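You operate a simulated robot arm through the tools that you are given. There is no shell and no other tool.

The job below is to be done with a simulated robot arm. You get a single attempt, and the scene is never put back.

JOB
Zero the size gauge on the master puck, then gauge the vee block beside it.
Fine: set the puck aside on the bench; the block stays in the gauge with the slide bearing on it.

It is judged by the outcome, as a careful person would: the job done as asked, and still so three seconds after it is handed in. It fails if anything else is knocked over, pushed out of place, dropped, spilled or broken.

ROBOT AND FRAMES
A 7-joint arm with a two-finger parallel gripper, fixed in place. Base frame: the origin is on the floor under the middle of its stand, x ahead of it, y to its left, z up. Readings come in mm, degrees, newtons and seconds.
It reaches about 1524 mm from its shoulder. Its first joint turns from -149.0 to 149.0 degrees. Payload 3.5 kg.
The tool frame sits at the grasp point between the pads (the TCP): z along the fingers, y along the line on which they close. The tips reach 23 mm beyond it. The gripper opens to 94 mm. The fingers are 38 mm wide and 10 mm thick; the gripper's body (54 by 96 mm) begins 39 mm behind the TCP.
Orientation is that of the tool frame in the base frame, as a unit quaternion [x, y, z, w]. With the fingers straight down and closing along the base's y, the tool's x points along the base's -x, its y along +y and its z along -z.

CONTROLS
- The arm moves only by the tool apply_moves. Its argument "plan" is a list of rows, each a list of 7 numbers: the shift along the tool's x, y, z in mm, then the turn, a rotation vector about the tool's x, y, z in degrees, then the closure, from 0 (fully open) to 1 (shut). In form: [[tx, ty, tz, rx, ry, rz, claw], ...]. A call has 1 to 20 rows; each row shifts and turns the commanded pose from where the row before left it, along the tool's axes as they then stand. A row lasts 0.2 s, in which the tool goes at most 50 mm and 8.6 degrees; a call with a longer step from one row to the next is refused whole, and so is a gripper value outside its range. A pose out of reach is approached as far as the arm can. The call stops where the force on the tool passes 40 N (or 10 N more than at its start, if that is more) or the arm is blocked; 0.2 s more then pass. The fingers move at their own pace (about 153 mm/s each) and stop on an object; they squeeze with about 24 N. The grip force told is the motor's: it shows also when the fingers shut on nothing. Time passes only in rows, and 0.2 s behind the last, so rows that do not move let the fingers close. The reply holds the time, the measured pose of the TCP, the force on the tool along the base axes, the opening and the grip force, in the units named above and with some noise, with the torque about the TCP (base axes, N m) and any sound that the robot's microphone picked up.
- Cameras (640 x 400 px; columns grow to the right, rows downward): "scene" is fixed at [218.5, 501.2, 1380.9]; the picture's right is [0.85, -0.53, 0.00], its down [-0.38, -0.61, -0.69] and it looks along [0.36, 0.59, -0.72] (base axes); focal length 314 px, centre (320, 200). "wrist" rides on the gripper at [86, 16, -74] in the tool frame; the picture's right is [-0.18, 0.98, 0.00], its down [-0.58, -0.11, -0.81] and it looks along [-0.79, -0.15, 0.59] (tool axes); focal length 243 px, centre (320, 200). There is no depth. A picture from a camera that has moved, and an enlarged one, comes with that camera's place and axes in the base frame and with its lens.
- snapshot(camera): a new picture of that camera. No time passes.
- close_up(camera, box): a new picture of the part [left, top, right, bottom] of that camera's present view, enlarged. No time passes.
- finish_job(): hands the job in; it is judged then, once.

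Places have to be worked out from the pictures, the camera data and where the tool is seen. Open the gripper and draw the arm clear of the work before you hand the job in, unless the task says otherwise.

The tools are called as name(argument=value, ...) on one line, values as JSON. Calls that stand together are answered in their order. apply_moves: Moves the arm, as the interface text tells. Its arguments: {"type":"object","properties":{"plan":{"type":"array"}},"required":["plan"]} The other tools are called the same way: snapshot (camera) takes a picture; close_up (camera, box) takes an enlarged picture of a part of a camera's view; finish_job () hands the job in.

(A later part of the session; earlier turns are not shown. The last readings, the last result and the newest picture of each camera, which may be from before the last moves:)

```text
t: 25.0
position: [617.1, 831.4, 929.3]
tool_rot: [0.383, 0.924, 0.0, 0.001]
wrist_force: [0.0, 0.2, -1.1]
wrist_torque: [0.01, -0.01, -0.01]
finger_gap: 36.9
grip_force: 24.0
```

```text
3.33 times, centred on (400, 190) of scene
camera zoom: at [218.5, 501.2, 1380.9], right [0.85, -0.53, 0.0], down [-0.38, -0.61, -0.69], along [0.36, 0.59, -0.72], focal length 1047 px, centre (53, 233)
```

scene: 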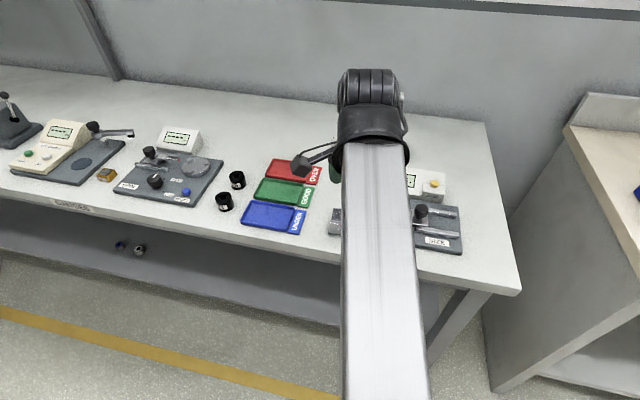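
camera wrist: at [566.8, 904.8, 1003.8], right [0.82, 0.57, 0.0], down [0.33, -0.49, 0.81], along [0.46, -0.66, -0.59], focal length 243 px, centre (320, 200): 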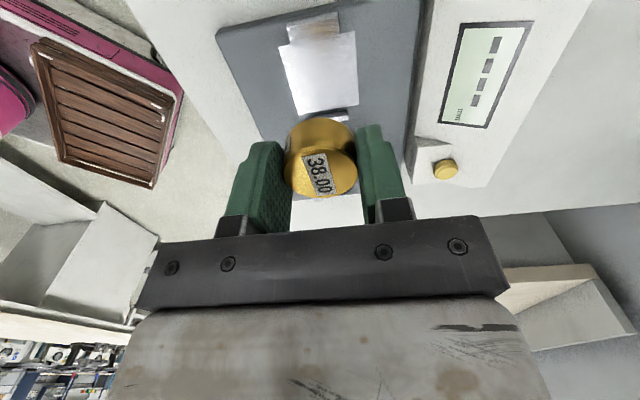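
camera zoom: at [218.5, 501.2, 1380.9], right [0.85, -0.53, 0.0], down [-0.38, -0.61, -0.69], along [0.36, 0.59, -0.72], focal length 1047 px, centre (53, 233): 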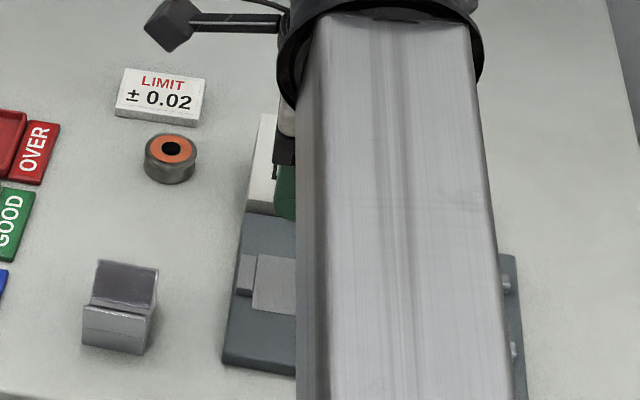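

The puck is clear of the gauge and held well. I carry it to a clear spot on the bench left of the gauge, between block and ring, about (587, 918), and come down near the bench.

apply_moves(plan=[[27.1, 13.1, 0, 0, 0, 0, 1], [27.1, 13.1, 0, 0, 0, 0, 1], [27.1, 13.1, 0, 0, 0, 0, 1], [0, 0, 0, 0, 0, 0, 1]])

snapshot(camera="wrist")

snapshot(camera="scene")

```text
t: 26.0
position: [586.9, 917.5, 927.9]
tool_rot: [0.383, 0.924, 0.0, 0.0]
wrist_force: [-0.7, 0.5, -1.8]
wrist_torque: [0.01, -0.01, -0.03]
finger_gap: 37.0
grip_force: 24.4
```

```text
taken
camera wrist: at [536.5, 991.5, 1002.3], right [0.82, 0.57, 0.0], down [0.33, -0.49, 0.81], along [0.46, -0.66, -0.59], focal length 243 px, centre (320, 200)
```

wrist: 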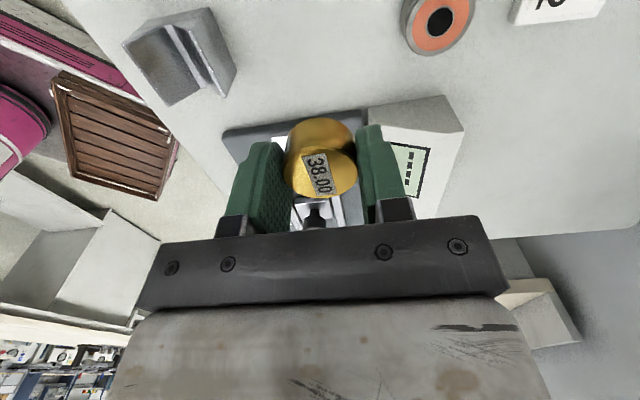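

```text
taken
```

scene: 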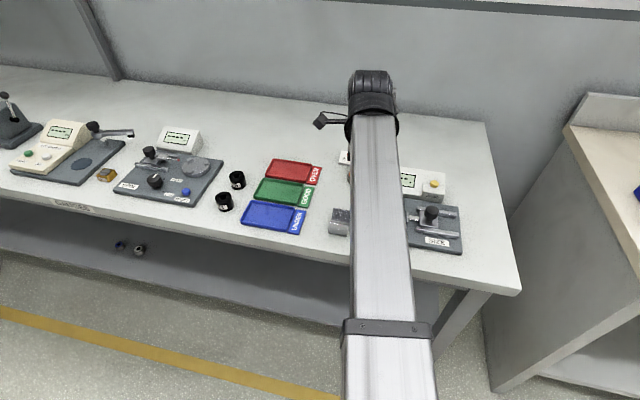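

The spot under the puck looks clear. I take a close look at the block from here, then lower in steps.

close_up(camera="wrist", box=[100, 0, 260, 120])

apply_moves(plan=[[0, 0, 35, 0, 0, 0, 1], [0, 0, 30, 0, 0, 0, 1], [0, 0, 10, 0, 0, 0, 1], [0, 0, 4, 0, 0, 0, 1], [0, 0, 2, 0, 0, 0, 1], [0, 0, 0, 0, 0, 0, 1]])

snapshot(camera="wrist")

```text
3.33 times, centred on (180, 60) of wrist
camera zoom: at [536.5, 991.5, 1002.3], right [0.82, 0.57, 0.0], down [0.33, -0.49, 0.81], along [0.46, -0.66, -0.59], focal length 809 px, centre (787, 667)
```

zoom: 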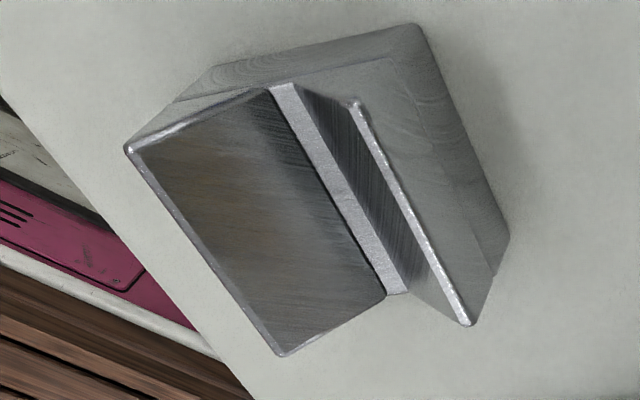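

```text
t: 27.4
position: [586.1, 917.4, 848.2]
tool_rot: [0.382, 0.924, 0.001, 0.0]
wrist_force: [-0.1, 0.2, -2.2]
wrist_torque: [0.02, 0.01, 0.01]
finger_gap: 37.0
grip_force: 24.3
```

```text
taken
camera wrist: at [535.8, 990.2, 923.1], right [0.82, 0.57, 0.0], down [0.33, -0.49, 0.81], along [0.46, -0.66, -0.59], focal length 243 px, centre (320, 200)
```

wrist: 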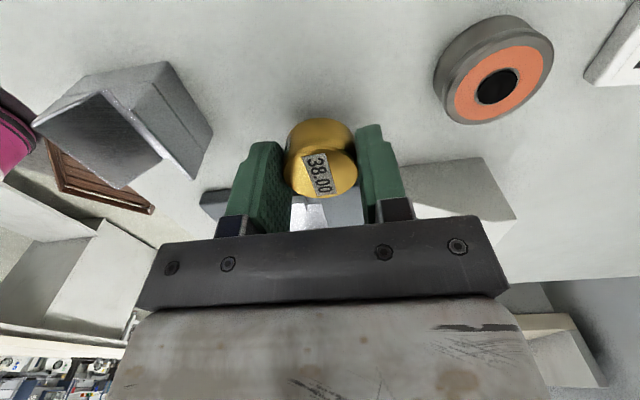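

The block is a V-block with its groove up and running along the slide axis, roughly 41 × 44 mm with top edges at z≈841, centre near (505, 874). I keep lowering the puck in small steps until I feel the bench.

apply_moves(plan=[[0, 0, 4, 0, 0, 0, 1], [0, 0, 4, 0, 0, 0, 1], [0, 0, 2, 0, 0, 0, 1], [0, 0, 2, 0, 0, 0, 1], [0, 0, 1, 0, 0, 0, 1], [0, 0, 0, 0, 0, 0, 1]])

```text
t: 28.8
position: [587.6, 917.3, 835.7]
tool_rot: [0.383, 0.924, 0.001, 0.0]
wrist_force: [0.4, -1.2, -2.5]
wrist_torque: [-0.04, -0.01, 0.01]
finger_gap: 37.0
grip_force: 24.7
```

No contact yet (puck bottom near z 807); I continue in 1 mm steps.

apply_moves(plan=[[0, 0, 1, 0, 0, 0, 1], [0, 0, 1, 0, 0, 0, 1], [0, 0, 1, 0, 0, 0, 1], [0, 0, 1, 0, 0, 0, 1], [0, 0, 0, 0, 0, 0, 1]])

snapshot(camera="wrist")

```text
t: 30.0
position: [588.2, 916.4, 831.8]
tool_rot: [0.382, 0.924, 0.0, 0.0]
wrist_force: [0.1, 0.5, -2.5]
wrist_torque: [-0.02, 0.01, 0.0]
finger_gap: 37.1
grip_force: 24.0
```

```text
taken
camera wrist: at [536.9, 989.8, 905.6], right [0.82, 0.57, 0.0], down [0.33, -0.49, 0.81], along [0.46, -0.66, -0.59], focal length 243 px, centre (320, 200)
```

wrist: 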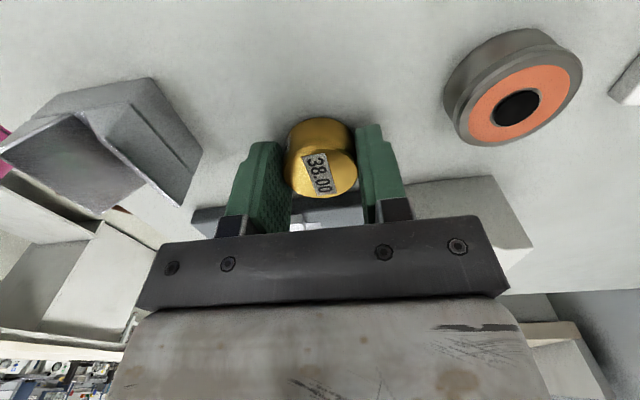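

Still no contact; a few more millimetres in 1 mm steps.

apply_moves(plan=[[0, 0, 1, 0, 0, 0, 1], [0, 0, 1, 0, 0, 0, 1], [0, 0, 1, 0, 0, 0, 1], [0, 0, 0, 0, 0, 0, 1]])

```text
t: 31.0
position: [587.7, 917.3, 827.6]
tool_rot: [0.381, 0.924, 0.0, 0.0]
wrist_force: [0.7, 0.6, -1.6]
wrist_torque: [0.01, -0.03, -0.02]
finger_gap: 37.1
grip_force: 23.8
```

apply_moves(plan=[[0, 0, 1, 0, 0, 0, 1], [0, 0, 1, 0, 0, 0, 1], [0, 0, 0, 0, 0, 0, 1]])

snapshot(camera="wrist")

```text
t: 31.8
position: [588.0, 916.2, 827.6]
tool_rot: [0.382, 0.924, 0.003, 0.001]
wrist_force: [1.8, 4.2, 22.7]
wrist_torque: [-0.14, -0.06, 0.02]
finger_gap: 37.3
grip_force: 24.0
```

```text
taken
camera wrist: at [536.9, 989.7, 902.3], right [0.82, 0.57, 0.0], down [0.33, -0.49, 0.81], along [0.46, -0.66, -0.59], focal length 243 px, centre (320, 200)
```

wrist: 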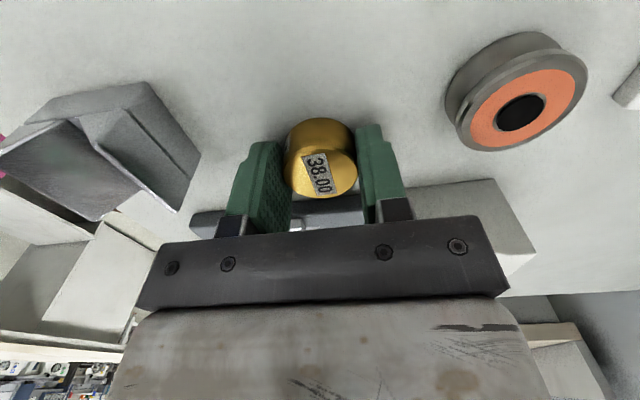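

Contact with the bench at 22 N. I ease up 2 mm of command to unload, then open the fingers gently and rise.

apply_moves(plan=[[0, 0, -1.8, 0, 0, 0, 1], [0, 0, 0, 0, 0, 0, 1], [0, 0, 0, 0, 0, 0, 0.55], [0, 0, 0, 0, 0, 0, 0.45], [0, 0, 0, 0, 0, 0, 0.42], [0, 0, -5, 0, 0, 0, 0.42], [0, 0, -20, 0, 0, 0, 0.42], [0, 0, -35, 0, 0, 0, 0.42], [0, 0, -35, 0, 0, 0, 0.3], [0, 0, 0, 0, 0, 0, 0]])

snapshot(camera="wrist")

snapshot(camera="scene")

```text
t: 34.0
position: [584.8, 913.7, 923.7]
tool_rot: [0.382, 0.924, 0.001, 0.0]
wrist_force: [-0.3, -0.1, -0.1]
wrist_torque: [0.01, 0.02, 0.02]
finger_gap: 93.8
grip_force: 0.1
```

```text
taken
camera wrist: at [535.0, 987.8, 998.4], right [0.82, 0.57, 0.0], down [0.33, -0.49, 0.81], along [0.46, -0.66, -0.59], focal length 243 px, centre (320, 200)
```

wrist: 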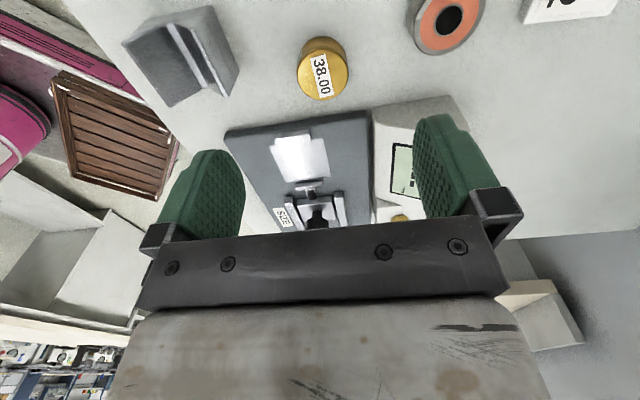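

```text
taken
```

scene: 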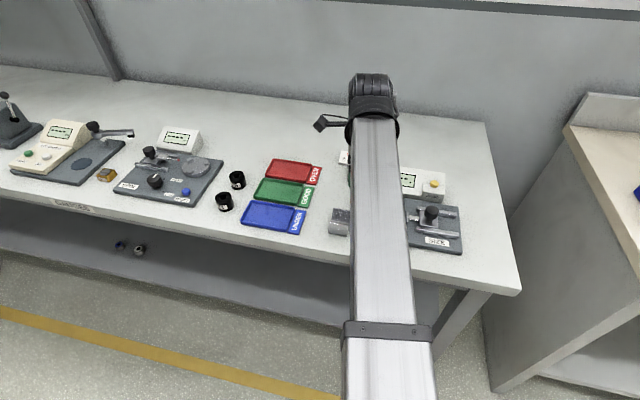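

The puck stands on the bench. Now I move over the block, whose centre I judge at (504.4, 873.3).

apply_moves(plan=[[8.9, -28.9, -8, 0, 0, 0, 0], [8.9, -28.9, -8, 0, 0, 0, 0], [8.9, -28.9, -8, 0, 0, 0, 0], [0, 0, 0, 0, 0, 0, 0]])

snapshot(camera="wrist")

close_up(camera="wrist", box=[250, 20, 410, 140])

```text
t: 35.0
position: [505.6, 872.4, 946.1]
tool_rot: [0.382, 0.924, 0.001, 0.0]
wrist_force: [-0.2, 0.2, -0.8]
wrist_torque: [0.03, 0.02, 0.01]
finger_gap: 94.2
grip_force: 0.0
```

```text
taken
camera wrist: at [455.9, 945.7, 1021.1], right [0.82, 0.57, 0.0], down [0.33, -0.49, 0.81], along [0.46, -0.66, -0.59], focal length 243 px, centre (320, 200)
```

wrist: 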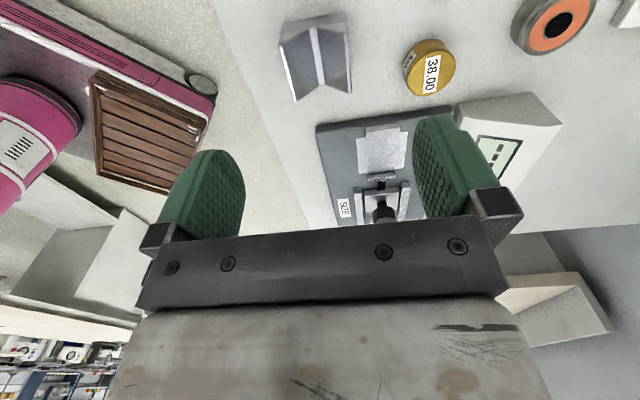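

```text
3.33 times, centred on (330, 80) of wrist
camera zoom: at [455.9, 945.7, 1021.1], right [0.82, 0.57, 0.0], down [0.33, -0.49, 0.81], along [0.46, -0.66, -0.59], focal length 809 px, centre (287, 600)
```

zoom: 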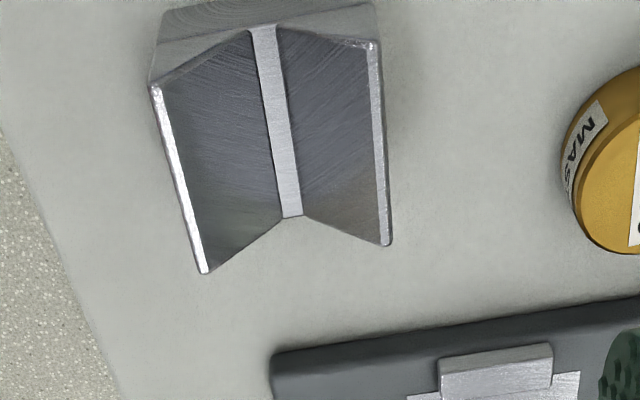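

The V groove with its lands is clear; the block's centre is about (504.2, 873.1), aligned with the tool to within a degree. I descend with the fingers open 70 mm to put the tips about 7 mm above the bench.

apply_moves(plan=[[0.4, -1.3, 35, 0, 0, 0, 0.25], [0, 0, 35, 0, 0, 0, 0.25], [0, 0, 25, 0, 0, 0, 0.25], [0, 0, 12, 0, 0, 0, 0.25], [0, 0, 8, 0, 0, 0, 0.25], [0, 0, 0, 0, 0, 0, 0.25]])

snapshot(camera="wrist")

close_up(camera="wrist", box=[160, 80, 480, 240])

```text
t: 36.4
position: [505.1, 874.0, 830.9]
tool_rot: [0.383, 0.924, 0.001, 0.0]
wrist_force: [-0.9, 0.7, -0.6]
wrist_torque: [-0.02, 0.02, 0.0]
finger_gap: 70.2
grip_force: 0.1
```

```text
taken
camera wrist: at [454.7, 947.0, 905.6], right [0.82, 0.57, 0.0], down [0.33, -0.49, 0.81], along [0.46, -0.66, -0.59], focal length 243 px, centre (320, 200)
```

wrist: 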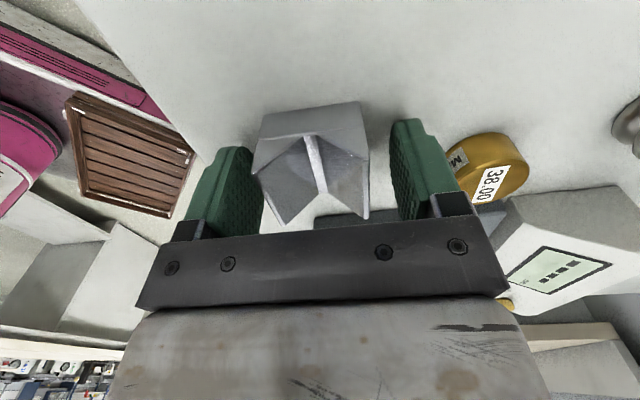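

```text
2.00 times, centred on (320, 160) of wrist
camera zoom: at [454.7, 947.0, 905.6], right [0.82, 0.57, 0.0], down [0.33, -0.49, 0.81], along [0.46, -0.66, -0.59], focal length 485 px, centre (320, 280)
```

zoom: 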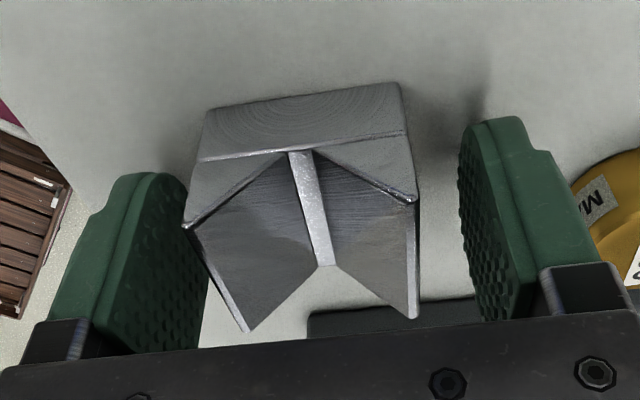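

The projections match: the block sits between the fingers with about 11–13 mm either side. I close on it.

apply_moves(plan=[[0, -1, 0, 0, 0, 0, 0.25], [0, 0, 0, 0, 0, 0, 0.4], [0, 0, 0, 0, 0, 0, 0.48], [0, 0, 0, 0, 0, 0, 1], [0, 0, 0, 0, 0, 0, 1]])

close_up(camera="wrist", box=[160, 80, 480, 240])

```text
t: 37.6
position: [505.1, 873.2, 831.7]
tool_rot: [0.383, 0.924, 0.001, 0.0]
wrist_force: [-1.8, -1.6, 0.6]
wrist_torque: [-0.22, 0.05, -0.06]
finger_gap: 48.2
grip_force: 23.9
```

```text
2.00 times, centred on (320, 160) of wrist
camera zoom: at [454.4, 946.6, 906.1], right [0.82, 0.57, 0.0], down [0.33, -0.49, 0.81], along [0.46, -0.66, -0.59], focal length 485 px, centre (320, 280)
```

zoom: 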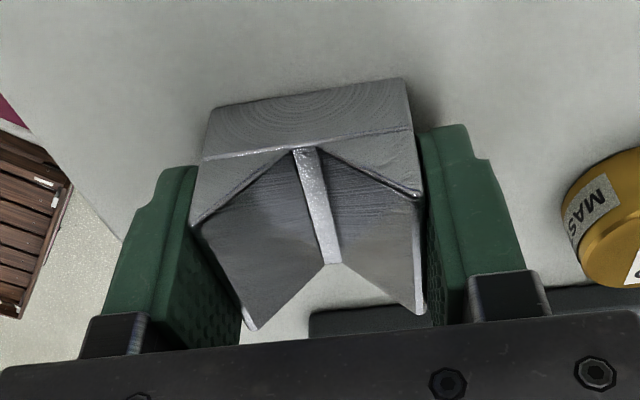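

The block is gripped (48 mm across, 24 N) with little side load. I lift it straight up.

apply_moves(plan=[[0, 0, -3, 0, 0, 0, 1], [0, 0, -8, 0, 0, 0, 1], [0, 0, -25, 0, 0, 0, 1], [0, 0, -35, 0, 0, 0, 1], [0, 0, -25, 0, 0, 0, 1], [0, 0, 0, 0, 0, 0, 1]])

snapshot(camera="wrist")

close_up(camera="wrist", box=[160, 80, 480, 240])

```text
t: 39.0
position: [506.2, 872.9, 927.5]
tool_rot: [0.382, 0.924, 0.001, 0.0]
wrist_force: [0.1, 0.1, -5.1]
wrist_torque: [-0.04, 0.03, -0.01]
finger_gap: 48.0
grip_force: 23.7
```

```text
taken
camera wrist: at [455.4, 946.3, 1001.3], right [0.82, 0.57, 0.0], down [0.33, -0.49, 0.81], along [0.46, -0.66, -0.59], focal length 243 px, centre (320, 200)
```

wrist: 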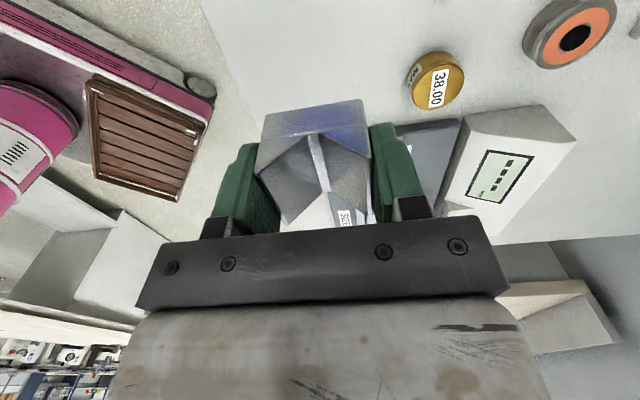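

```text
2.00 times, centred on (320, 160) of wrist
camera zoom: at [455.4, 946.3, 1001.3], right [0.82, 0.57, 0.0], down [0.33, -0.49, 0.81], along [0.46, -0.66, -0.59], focal length 485 px, centre (320, 280)
```

zoom: 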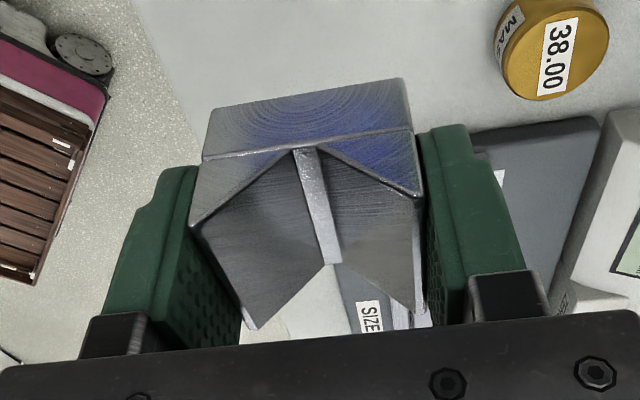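

The block is level and centred in the grip. I carry it over the gauge, above the nest with a few millimetres clear of the fixed anvil.

apply_moves(plan=[[-37.7, 16.6, 0, 0, 0, 0, 1], [-37.7, 16.6, 0, 0, 0, 0, 1], [-37.6, 16.7, 0, 0, 0, 0, 1], [0, 0, 0, 0, 0, 0, 1]])

snapshot(camera="wrist")

close_up(camera="wrist", box=[220, 0, 460, 180])

close_up(camera="scene", box=[320, 130, 480, 250])

```text
t: 40.0
position: [619.9, 828.2, 929.2]
tool_rot: [0.383, 0.924, 0.001, 0.0]
wrist_force: [-0.3, 0.3, -4.8]
wrist_torque: [-0.01, -0.01, -0.03]
finger_gap: 48.0
grip_force: 24.0
```

```text
taken
camera wrist: at [569.4, 901.4, 1004.2], right [0.82, 0.57, 0.0], down [0.33, -0.49, 0.81], along [0.46, -0.66, -0.59], focal length 243 px, centre (320, 200)
```

wrist: 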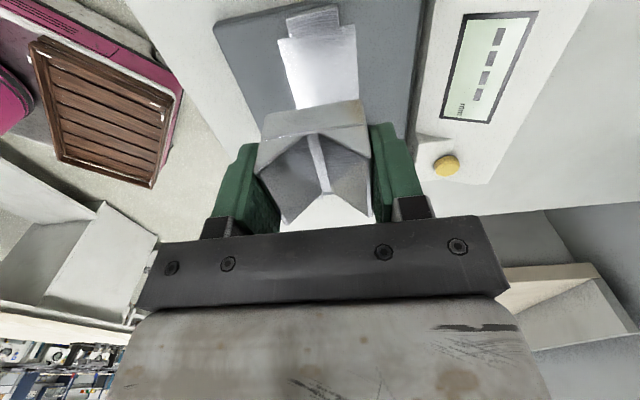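

```text
2.22 times, centred on (340, 90) of wrist
camera zoom: at [569.4, 901.4, 1004.2], right [0.82, 0.57, 0.0], down [0.33, -0.49, 0.81], along [0.46, -0.66, -0.59], focal length 539 px, centre (276, 444)
```

zoom: 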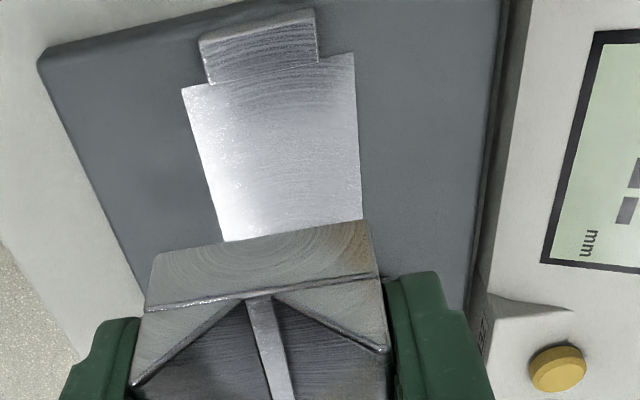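

```text
3.33 times, centred on (400, 190) of scene
camera zoom: at [218.5, 501.2, 1380.9], right [0.85, -0.53, 0.0], down [-0.38, -0.61, -0.69], along [0.36, 0.59, -0.72], focal length 1047 px, centre (53, 233)
```

zoom: 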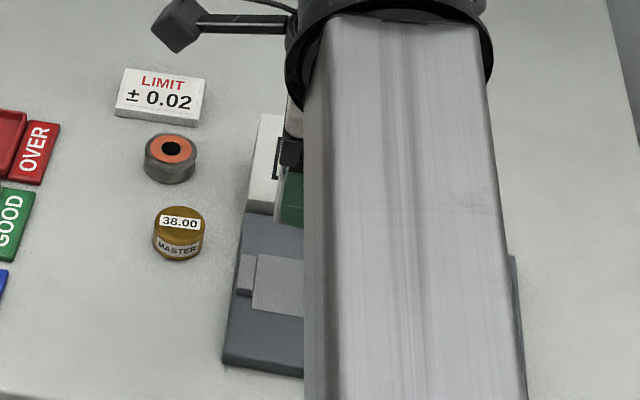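

The fixed anvil's inner edge is square to the tool, and the block end clears it by about 3 mm. I nudge 1.5 mm further off the anvil and lower to just above the nest.

apply_moves(plan=[[-1.5, 0.8, 25, 0, 0, 0, 1], [0, 0, 25, 0, 0, 0, 1], [0, 0, 15, 0, 0, 0, 1], [0, 0, 8, 0, 0, 0, 1], [0, 0, 3, 0, 0, 0, 1], [0, 0, 0, 0, 0, 0, 1]])

snapshot(camera="wrist")

close_up(camera="wrist", box=[220, 40, 460, 220])

```text
t: 41.4
position: [621.9, 829.0, 852.0]
tool_rot: [0.382, 0.924, 0.001, -0.001]
wrist_force: [-0.2, -1.0, -4.9]
wrist_torque: [-0.01, 0.0, 0.01]
finger_gap: 48.2
grip_force: 24.3
```

```text
taken
camera wrist: at [571.8, 901.6, 926.5], right [0.82, 0.57, 0.0], down [0.33, -0.49, 0.81], along [0.46, -0.66, -0.59], focal length 243 px, centre (320, 200)
```

wrist: 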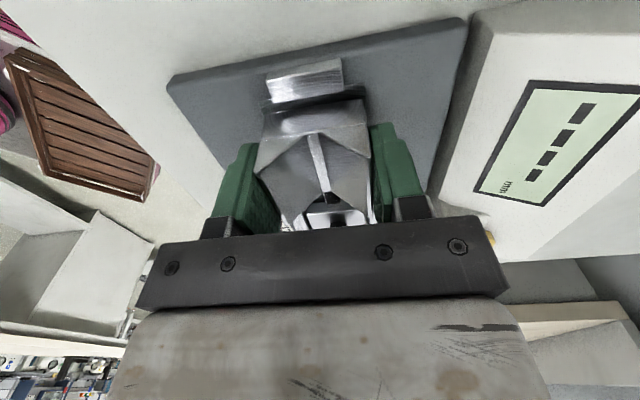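

```text
2.22 times, centred on (340, 130) of wrist
camera zoom: at [571.8, 901.6, 926.5], right [0.82, 0.57, 0.0], down [0.33, -0.49, 0.81], along [0.46, -0.66, -0.59], focal length 539 px, centre (276, 356)
```

zoom: 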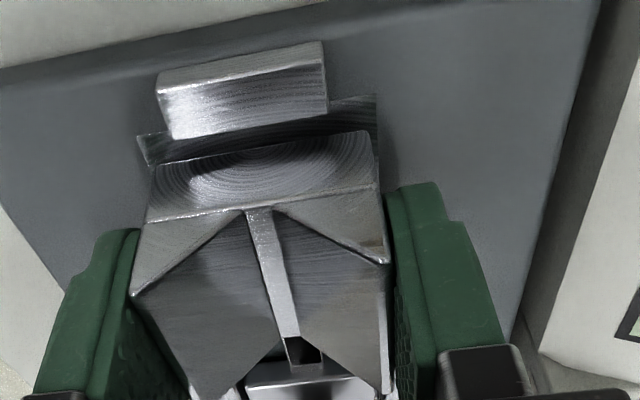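

There is a visible gap between block and anvil, as wanted. I lower the last few millimetres in small steps.

apply_moves(plan=[[0, 0, 2, 0, 0, 0, 1], [0, 0, 1.5, 0, 0, 0, 1], [0, 0, 1, 0, 0, 0, 1], [0, 0, 1, 0, 0, 0, 1], [0, 0, 0, 0, 0, 0, 1]])

```text
t: 42.6
position: [621.1, 828.3, 846.9]
tool_rot: [0.383, 0.924, 0.001, 0.0]
wrist_force: [-0.2, -0.8, -5.0]
wrist_torque: [-0.02, -0.02, -0.03]
finger_gap: 48.1
grip_force: 24.2
```

apply_moves(plan=[[0, 0, 1, 0, 0, 0, 1], [0, 0, 1, 0, 0, 0, 1], [0, 0, 0, 0, 0, 0, 1]])

close_up(camera="wrist", box=[220, 40, 460, 220])

```text
t: 43.4
position: [621.4, 828.2, 847.1]
tool_rot: [0.382, 0.924, 0.002, 0.001]
wrist_force: [0.8, 2.5, 12.4]
wrist_torque: [-0.31, 0.11, -0.04]
finger_gap: 48.1
grip_force: 24.4
```

```text
2.22 times, centred on (340, 130) of wrist
camera zoom: at [571.9, 901.1, 920.2], right [0.82, 0.57, 0.0], down [0.33, -0.49, 0.81], along [0.46, -0.66, -0.59], focal length 539 px, centre (276, 356)
```

zoom: 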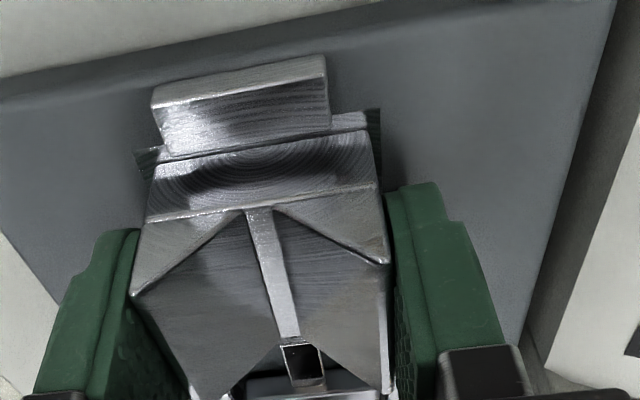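

The block is down on the nest (about 17 N of net load at z as expected). I unload, then slide it gently toward the fixed anvil.

apply_moves(plan=[[0, 0, -1.2, 0, 0, 0, 1], [0.8, 0, 0, 0, 0, 0, 1], [0.8, 0, 0, 0, 0, 0, 1], [0.8, 0, 0, 0, 0, 0, 1], [0, 0, 0, 0, 0, 0, 1]])

close_up(camera="wrist", box=[240, 40, 400, 160])

```text
t: 44.6
position: [621.1, 828.6, 846.5]
tool_rot: [0.382, 0.924, 0.0, 0.0]
wrist_force: [-0.5, -0.1, -4.4]
wrist_torque: [0.04, 0.01, -0.01]
finger_gap: 47.9
grip_force: 24.2
```

```text
3.33 times, centred on (320, 100) of wrist
camera zoom: at [570.4, 902.7, 920.1], right [0.82, 0.57, 0.0], down [0.33, -0.49, 0.81], along [0.46, -0.66, -0.59], focal length 809 px, centre (320, 533)
```

zoom: 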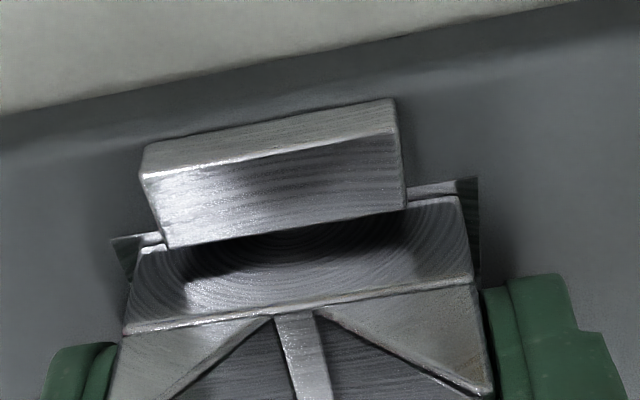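

The gap to the anvil is down to roughly 1–2 mm. I continue in half-millimetre steps until it touches.

apply_moves(plan=[[0.6, 0, 0, 0, 0, 0, 1], [0.6, 0, 0, 0, 0, 0, 1], [0, 0, 0, 0, 0, 0, 1]])

close_up(camera="wrist", box=[240, 40, 400, 160])

```text
t: 45.4
position: [620.2, 830.9, 846.6]
tool_rot: [0.383, 0.924, 0.001, 0.0]
wrist_force: [0.5, -1.1, -4.4]
wrist_torque: [0.01, -0.03, -0.05]
finger_gap: 47.8
grip_force: 23.7
```

```text
3.33 times, centred on (320, 100) of wrist
camera zoom: at [569.5, 904.1, 920.4], right [0.82, 0.57, 0.0], down [0.33, -0.49, 0.81], along [0.46, -0.66, -0.59], focal length 809 px, centre (320, 533)
```

zoom: 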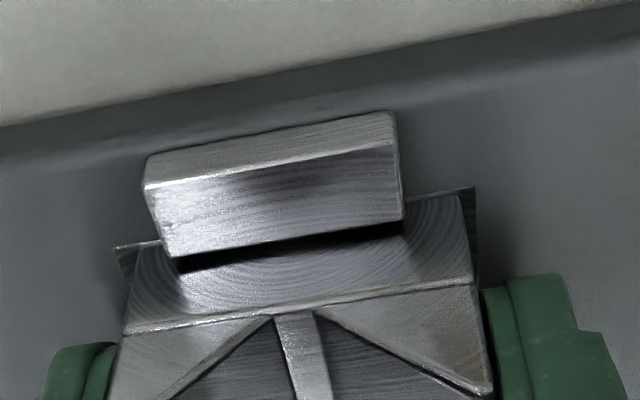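

No contact force yet; I continue in 0.6 mm steps.

apply_moves(plan=[[0.6, 0, 0, 0, 0, 0, 1], [0.6, 0, 0, 0, 0, 0, 1], [0, 0, 0, 0, 0, 0, 1]])

```text
t: 46.2
position: [619.5, 832.3, 845.5]
tool_rot: [0.383, 0.924, 0.0, 0.001]
wrist_force: [0.8, -0.4, -5.2]
wrist_torque: [-0.01, 0.0, -0.05]
finger_gap: 48.1
grip_force: 24.2
```

apply_moves(plan=[[0.6, 0, 0, 0, 0, 0, 1], [0.6, 0, 0, 0, 0, 0, 1], [0, 0, 0, 0, 0, 0, 1]])

close_up(camera="wrist", box=[240, 40, 400, 160])

```text
t: 47.0
position: [619.5, 831.2, 846.7]
tool_rot: [0.383, 0.924, 0.001, 0.0]
wrist_force: [5.7, -4.5, -8.2]
wrist_torque: [-0.14, -0.17, 0.0]
finger_gap: 47.7
grip_force: 23.9
```

```text
3.33 times, centred on (320, 100) of wrist
camera zoom: at [568.7, 904.8, 920.8], right [0.83, 0.57, 0.0], down [0.33, -0.49, 0.81], along [0.46, -0.66, -0.59], focal length 809 px, centre (320, 533)
```

zoom: 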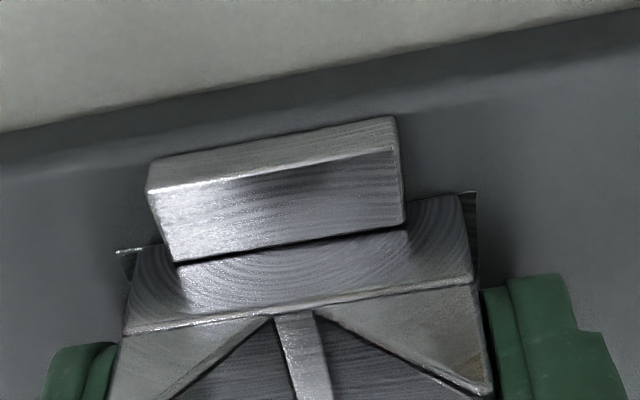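

The block now touches the fixed anvil (about 7 N). I back off 0.3 mm, press it lightly onto the nest and release.

apply_moves(plan=[[-0.5, 0, 0, 0, 0, 0, 1], [0, 0, 0.7, 0, 0, 0, 1], [0, 0, 0, 0, 0, 0, 1]])

```text
t: 47.8
position: [619.1, 832.1, 845.5]
tool_rot: [0.383, 0.924, 0.002, 0.0]
wrist_force: [6.2, -5.7, 3.4]
wrist_torque: [-0.24, -0.01, -0.06]
finger_gap: 47.9
grip_force: 24.5
```

The block rests on the nest with light load. I open the fingers a little, then lift straight up.

apply_moves(plan=[[0, 0, 0, 0, 0, 0, 0.46], [0, 0, 0, 0, 0, 0, 0.42], [0, 0, 0, 0, 0, 0, 0.35], [0, 0, -4, 0, 0, 0, 0.35], [0, 0, -15, 0, 0, 0, 0.35], [0, 0, -35, 0, 0, 0, 0.35], [0, 0, -35, 0, 0, 0, 0.2], [0, 0, -25, 0, 0, 0, 0], [0, 0, 0, 0, 0, 0, 0]])

snapshot(camera="wrist")

close_up(camera="wrist", box=[240, 0, 420, 140])

close_up(camera="scene", box=[320, 130, 480, 250])

```text
t: 49.8
position: [618.7, 829.6, 960.6]
tool_rot: [0.383, 0.924, 0.001, 0.0]
wrist_force: [0.7, -0.1, -0.8]
wrist_torque: [-0.01, 0.0, -0.01]
finger_gap: 93.7
grip_force: 0.1
```

```text
taken
camera wrist: at [569.6, 903.7, 1033.3], right [0.82, 0.57, 0.0], down [0.33, -0.49, 0.81], along [0.46, -0.66, -0.59], focal length 243 px, centre (320, 200)
```

wrist: 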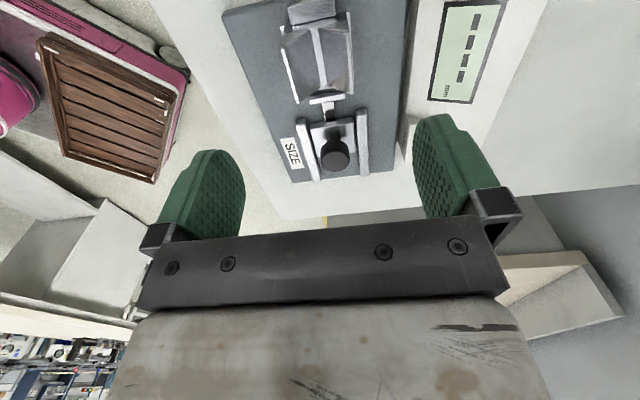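

```text
2.86 times, centred on (330, 70) of wrist
camera zoom: at [569.6, 903.7, 1033.3], right [0.82, 0.57, 0.0], down [0.33, -0.49, 0.81], along [0.46, -0.66, -0.59], focal length 693 px, centre (291, 571)
```

zoom: 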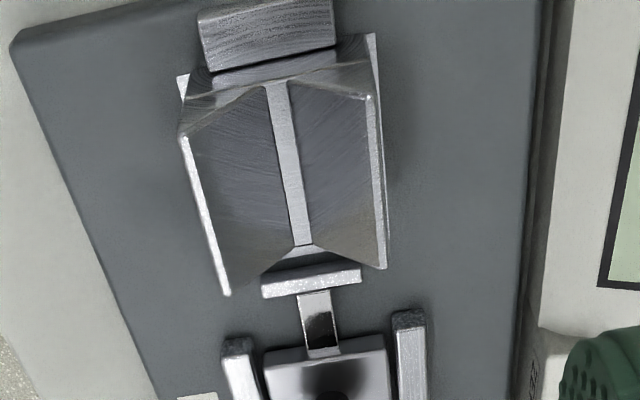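

```text
3.33 times, centred on (400, 190) of scene
camera zoom: at [218.5, 501.2, 1380.9], right [0.85, -0.53, 0.0], down [-0.38, -0.61, -0.69], along [0.36, 0.59, -0.72], focal length 1047 px, centre (53, 233)
```

zoom: 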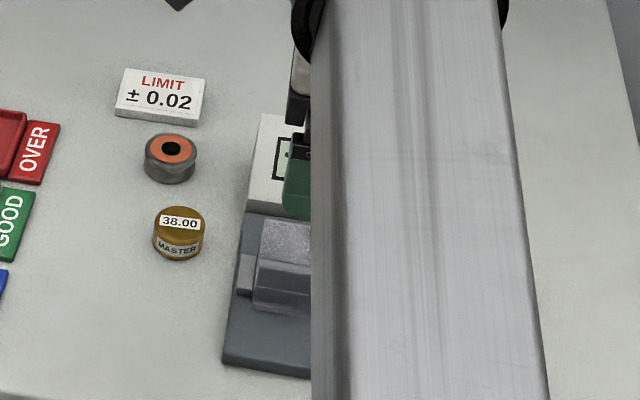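

The block is flush to the anvil on the nest, with the slide still drawn back. I locate the knob precisely from here.

close_up(camera="wrist", box=[280, 80, 400, 190])

```text
3.64 times, centred on (340, 135) of wrist
camera zoom: at [569.6, 903.7, 1033.3], right [0.82, 0.57, 0.0], down [0.33, -0.49, 0.81], along [0.46, -0.66, -0.59], focal length 882 px, centre (247, 436)
```

zoom: 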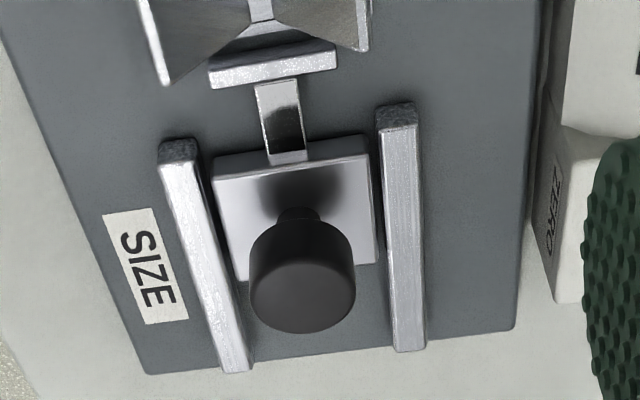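

The knob is now near (680, 770): the slide is 22 mm open. I go past it on the far side with fingers shut, to push it back from behind.

apply_moves(plan=[[-42.7, -0.2, 0, 0, 0, 0, 0.5], [-42.7, -0.2, 0, 0, 0, 0, 1], [-42.7, -0.3, 0, 0, 0, 0, 1], [0, 0, 30, 0, 0, 0, 1], [0, 0, 30, 0, 0, 0, 1], [0, 0, 0, 0, 0, 0, 1]])

snapshot(camera="wrist")

close_up(camera="wrist", box=[220, 0, 420, 180])

close_up(camera="scene", box=[320, 130, 480, 250])

```text
t: 51.2
position: [709.5, 742.4, 899.1]
tool_rot: [0.382, 0.924, 0.0, 0.0]
wrist_force: [-0.7, -0.4, -0.1]
wrist_torque: [-0.05, -0.02, 0.01]
finger_gap: 0.0
grip_force: 24.3
```

```text
taken
camera wrist: at [659.0, 815.3, 973.3], right [0.82, 0.57, 0.0], down [0.33, -0.49, 0.81], along [0.46, -0.66, -0.59], focal length 243 px, centre (320, 200)
```

wrist: 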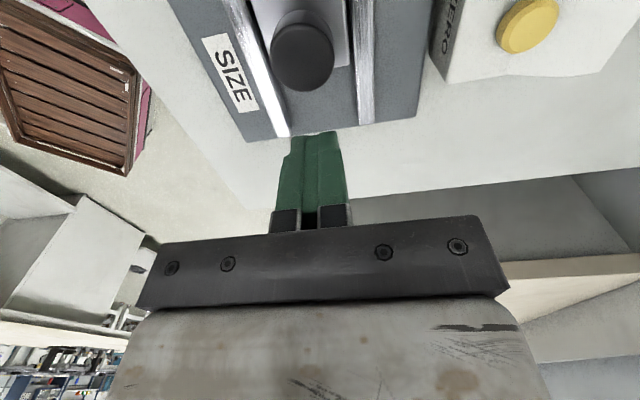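

```text
2.22 times, centred on (320, 90) of wrist
camera zoom: at [659.0, 815.3, 973.3], right [0.82, 0.57, 0.0], down [0.33, -0.49, 0.81], along [0.46, -0.66, -0.59], focal length 539 px, centre (320, 444)
```

zoom: 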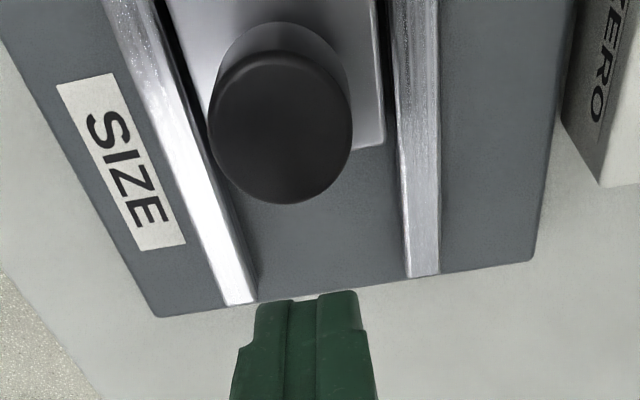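

```text
3.33 times, centred on (400, 190) of scene
camera zoom: at [218.5, 501.2, 1380.9], right [0.85, -0.53, 0.0], down [-0.38, -0.61, -0.69], along [0.36, 0.59, -0.72], focal length 1047 px, centre (53, 233)
```

zoom: 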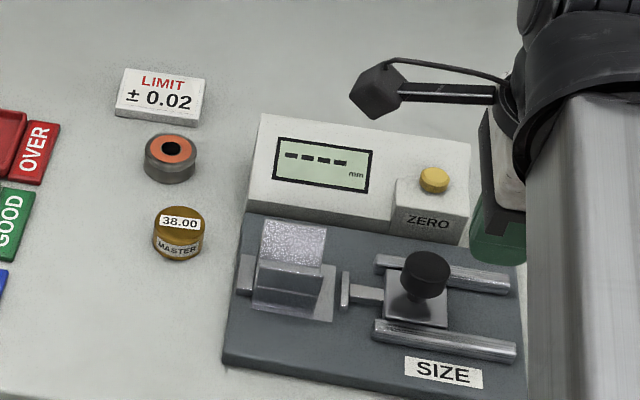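

The scene view is clear: block seated at the anvil, slide pad some 15 mm off, knob at (680.3, 770.3). I lower the closed fingertips behind the knob to knob height.

apply_moves(plan=[[-3, -0.8, 10, 0, 0, 0, 1], [0, 0, 12, 0, 0, 0, 1], [0, 0, 10, 0, 0, 0, 1], [0, 0, 0, 0, 0, 0, 1]])

snapshot(camera="wrist")

close_up(camera="scene", box=[360, 150, 480, 240])

```text
t: 52.2
position: [710.8, 738.8, 866.8]
tool_rot: [0.383, 0.924, 0.0, 0.0]
wrist_force: [-0.6, -0.2, 0.3]
wrist_torque: [0.01, -0.03, 0.0]
finger_gap: 0.4
grip_force: 24.1
```

```text
taken
camera wrist: at [660.0, 812.4, 941.2], right [0.82, 0.57, 0.0], down [0.33, -0.49, 0.81], along [0.46, -0.66, -0.59], focal length 243 px, centre (320, 200)
```

wrist: 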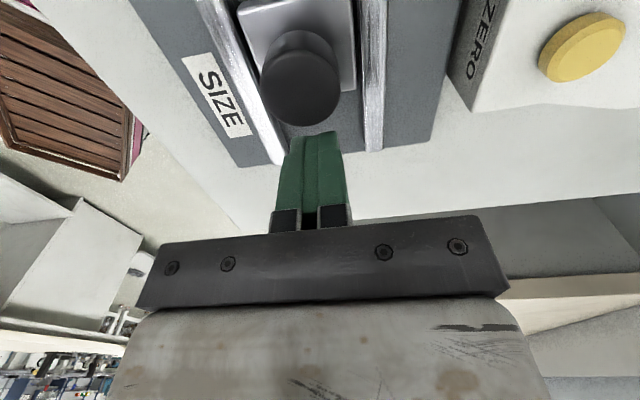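

```text
4.44 times, centred on (420, 195) of scene
camera zoom: at [218.5, 501.2, 1380.9], right [0.85, -0.53, 0.0], down [-0.38, -0.61, -0.69], along [0.36, 0.59, -0.72], focal length 1396 px, centre (-124, 222)
```

zoom: 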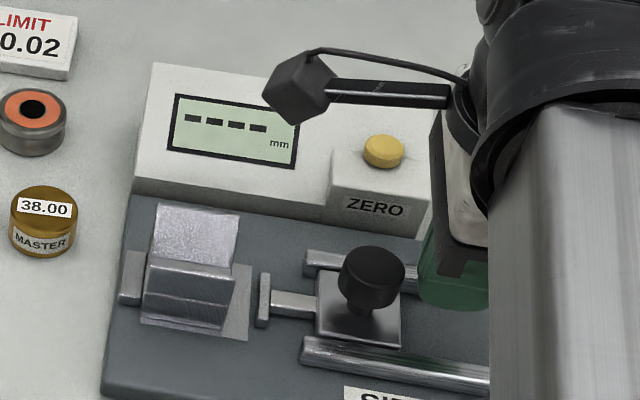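

The fingertips are behind the knob. I push toward the block in 2 mm steps, watching the force.

apply_moves(plan=[[2, 0, 0, 0, 0, 0, 1], [2, 0, 0, 0, 0, 0, 1], [2, 0, 0, 0, 0, 0, 1], [2, 0, 0, 0, 0, 0, 1], [2, 0, 0, 0, 0, 0, 1], [2, 0, 0, 0, 0, 0, 1], [0, 0, 0, 0, 0, 0, 1]])

close_up(camera="scene", box=[360, 150, 480, 240])

close_up(camera="wrist", box=[220, 0, 420, 180])

```text
t: 53.8
position: [701.6, 746.9, 866.7]
tool_rot: [0.381, 0.925, 0.001, 0.0]
wrist_force: [0.0, -0.3, 0.5]
wrist_torque: [-0.02, 0.01, 0.0]
finger_gap: 0.0
grip_force: 24.2
```

```text
4.44 times, centred on (420, 195) of scene
camera zoom: at [218.5, 501.2, 1380.9], right [0.85, -0.53, 0.0], down [-0.38, -0.61, -0.69], along [0.36, 0.59, -0.72], focal length 1396 px, centre (-124, 222)
```

zoom: 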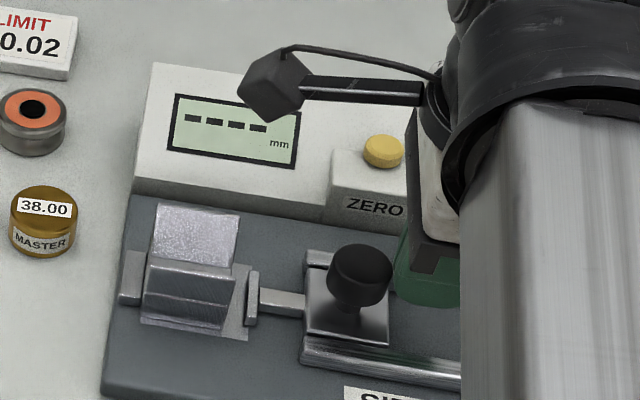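

```text
2.22 times, centred on (320, 90) of wrist
camera zoom: at [651.3, 820.2, 941.3], right [0.82, 0.57, 0.0], down [0.33, -0.49, 0.81], along [0.46, -0.66, -0.59], focal length 539 px, centre (320, 444)
```

zoom: 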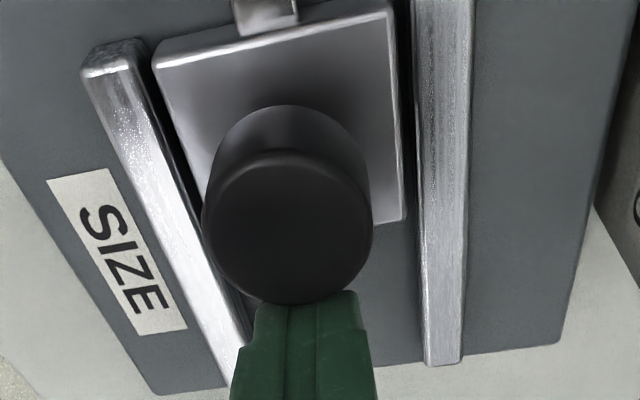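

The slide follows freely. About 8–10 mm remain; I go on in smaller steps.

apply_moves(plan=[[1.5, 0, 0, 0, 0, 0, 1], [1.5, 0, 0, 0, 0, 0, 1], [1.5, 0, 0, 0, 0, 0, 1], [1.5, 0, 0, 0, 0, 0, 1], [0, 0, 0, 0, 0, 0, 1]])

close_up(camera="scene", box=[360, 150, 480, 240])

```text
t: 55.0
position: [697.1, 751.3, 866.0]
tool_rot: [0.383, 0.924, 0.001, 0.001]
wrist_force: [-0.1, -0.1, -0.5]
wrist_torque: [0.01, -0.01, 0.03]
finger_gap: 0.1
grip_force: 24.4
```

```text
4.44 times, centred on (420, 195) of scene
camera zoom: at [218.5, 501.2, 1380.9], right [0.85, -0.53, 0.0], down [-0.38, -0.61, -0.69], along [0.36, 0.59, -0.72], focal length 1396 px, centre (-124, 222)
```

zoom: 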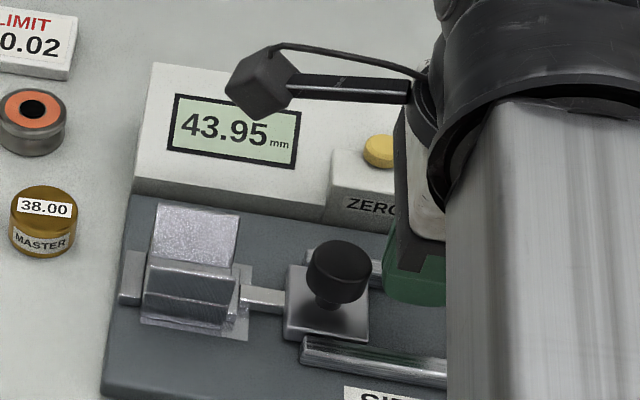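

The display now reads 43.95 and the pad looks to be on the block. I look closely at the contact and at the finger/knob gap.

close_up(camera="scene", box=[385, 190, 445, 235])

snapshot(camera="wrist")

close_up(camera="wrist", box=[220, 0, 420, 180])

```text
8.89 times, centred on (415, 212) of scene
camera zoom: at [218.5, 501.2, 1380.9], right [0.85, -0.53, 0.0], down [-0.38, -0.61, -0.69], along [0.36, 0.59, -0.72], focal length 2792 px, centre (-524, 89)
```

zoom: 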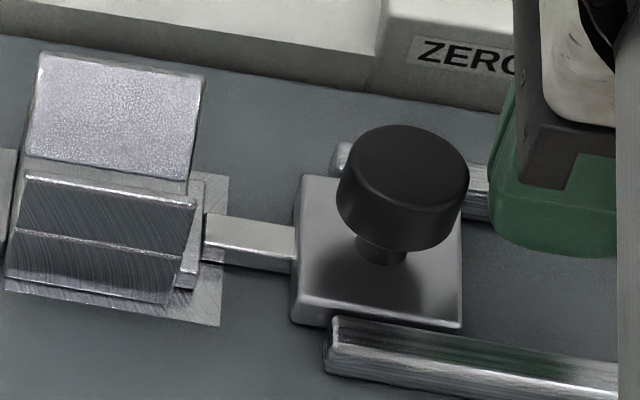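

```text
taken
camera wrist: at [647.0, 824.1, 941.5], right [0.82, 0.57, 0.0], down [0.33, -0.49, 0.81], along [0.46, -0.66, -0.59], focal length 243 px, centre (320, 200)
```

wrist: 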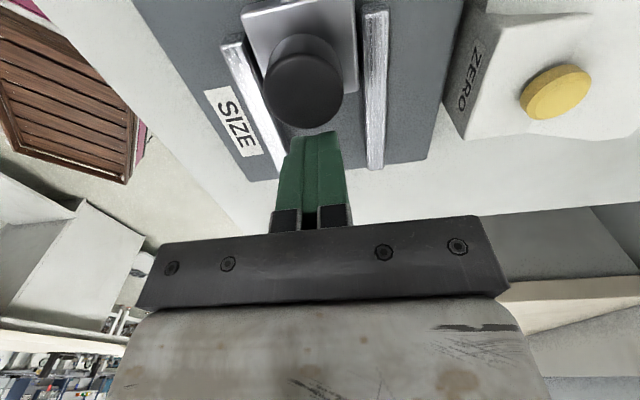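

```text
2.22 times, centred on (320, 90) of wrist
camera zoom: at [647.0, 824.1, 941.5], right [0.82, 0.57, 0.0], down [0.33, -0.49, 0.81], along [0.46, -0.66, -0.59], focal length 539 px, centre (320, 444)
```

zoom: 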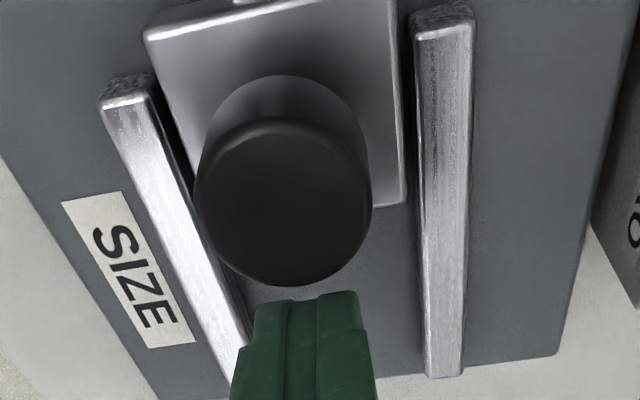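

The slide ran on by itself the last few millimetres and its pad is on the block; the knob position agrees with a 43.95 reading. I make sure it bears by nudging the knob gently with the fingertips.

apply_moves(plan=[[2, 0, 0, 0, 0, 0, 1], [1.5, 0, 0, 0, 0, 0, 1], [1.5, 0, 0, 0, 0, 0, 1], [0.5, 0, 0, 0, 0, 0, 1], [0, 0, 0, 0, 0, 0, 1]])

close_up(camera="scene", box=[360, 150, 480, 240])

```text
t: 56.2
position: [693.8, 752.7, 867.1]
tool_rot: [0.382, 0.924, 0.001, 0.001]
wrist_force: [8.5, -6.8, -2.5]
wrist_torque: [-0.19, -0.11, -0.04]
finger_gap: 0.1
grip_force: 24.4
```

```text
4.44 times, centred on (420, 195) of scene
camera zoom: at [218.5, 501.2, 1380.9], right [0.85, -0.53, 0.0], down [-0.38, -0.61, -0.69], along [0.36, 0.59, -0.72], focal length 1396 px, centre (-124, 222)
```

zoom: 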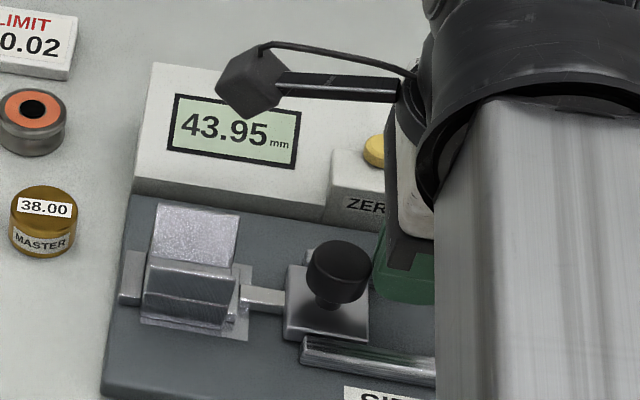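

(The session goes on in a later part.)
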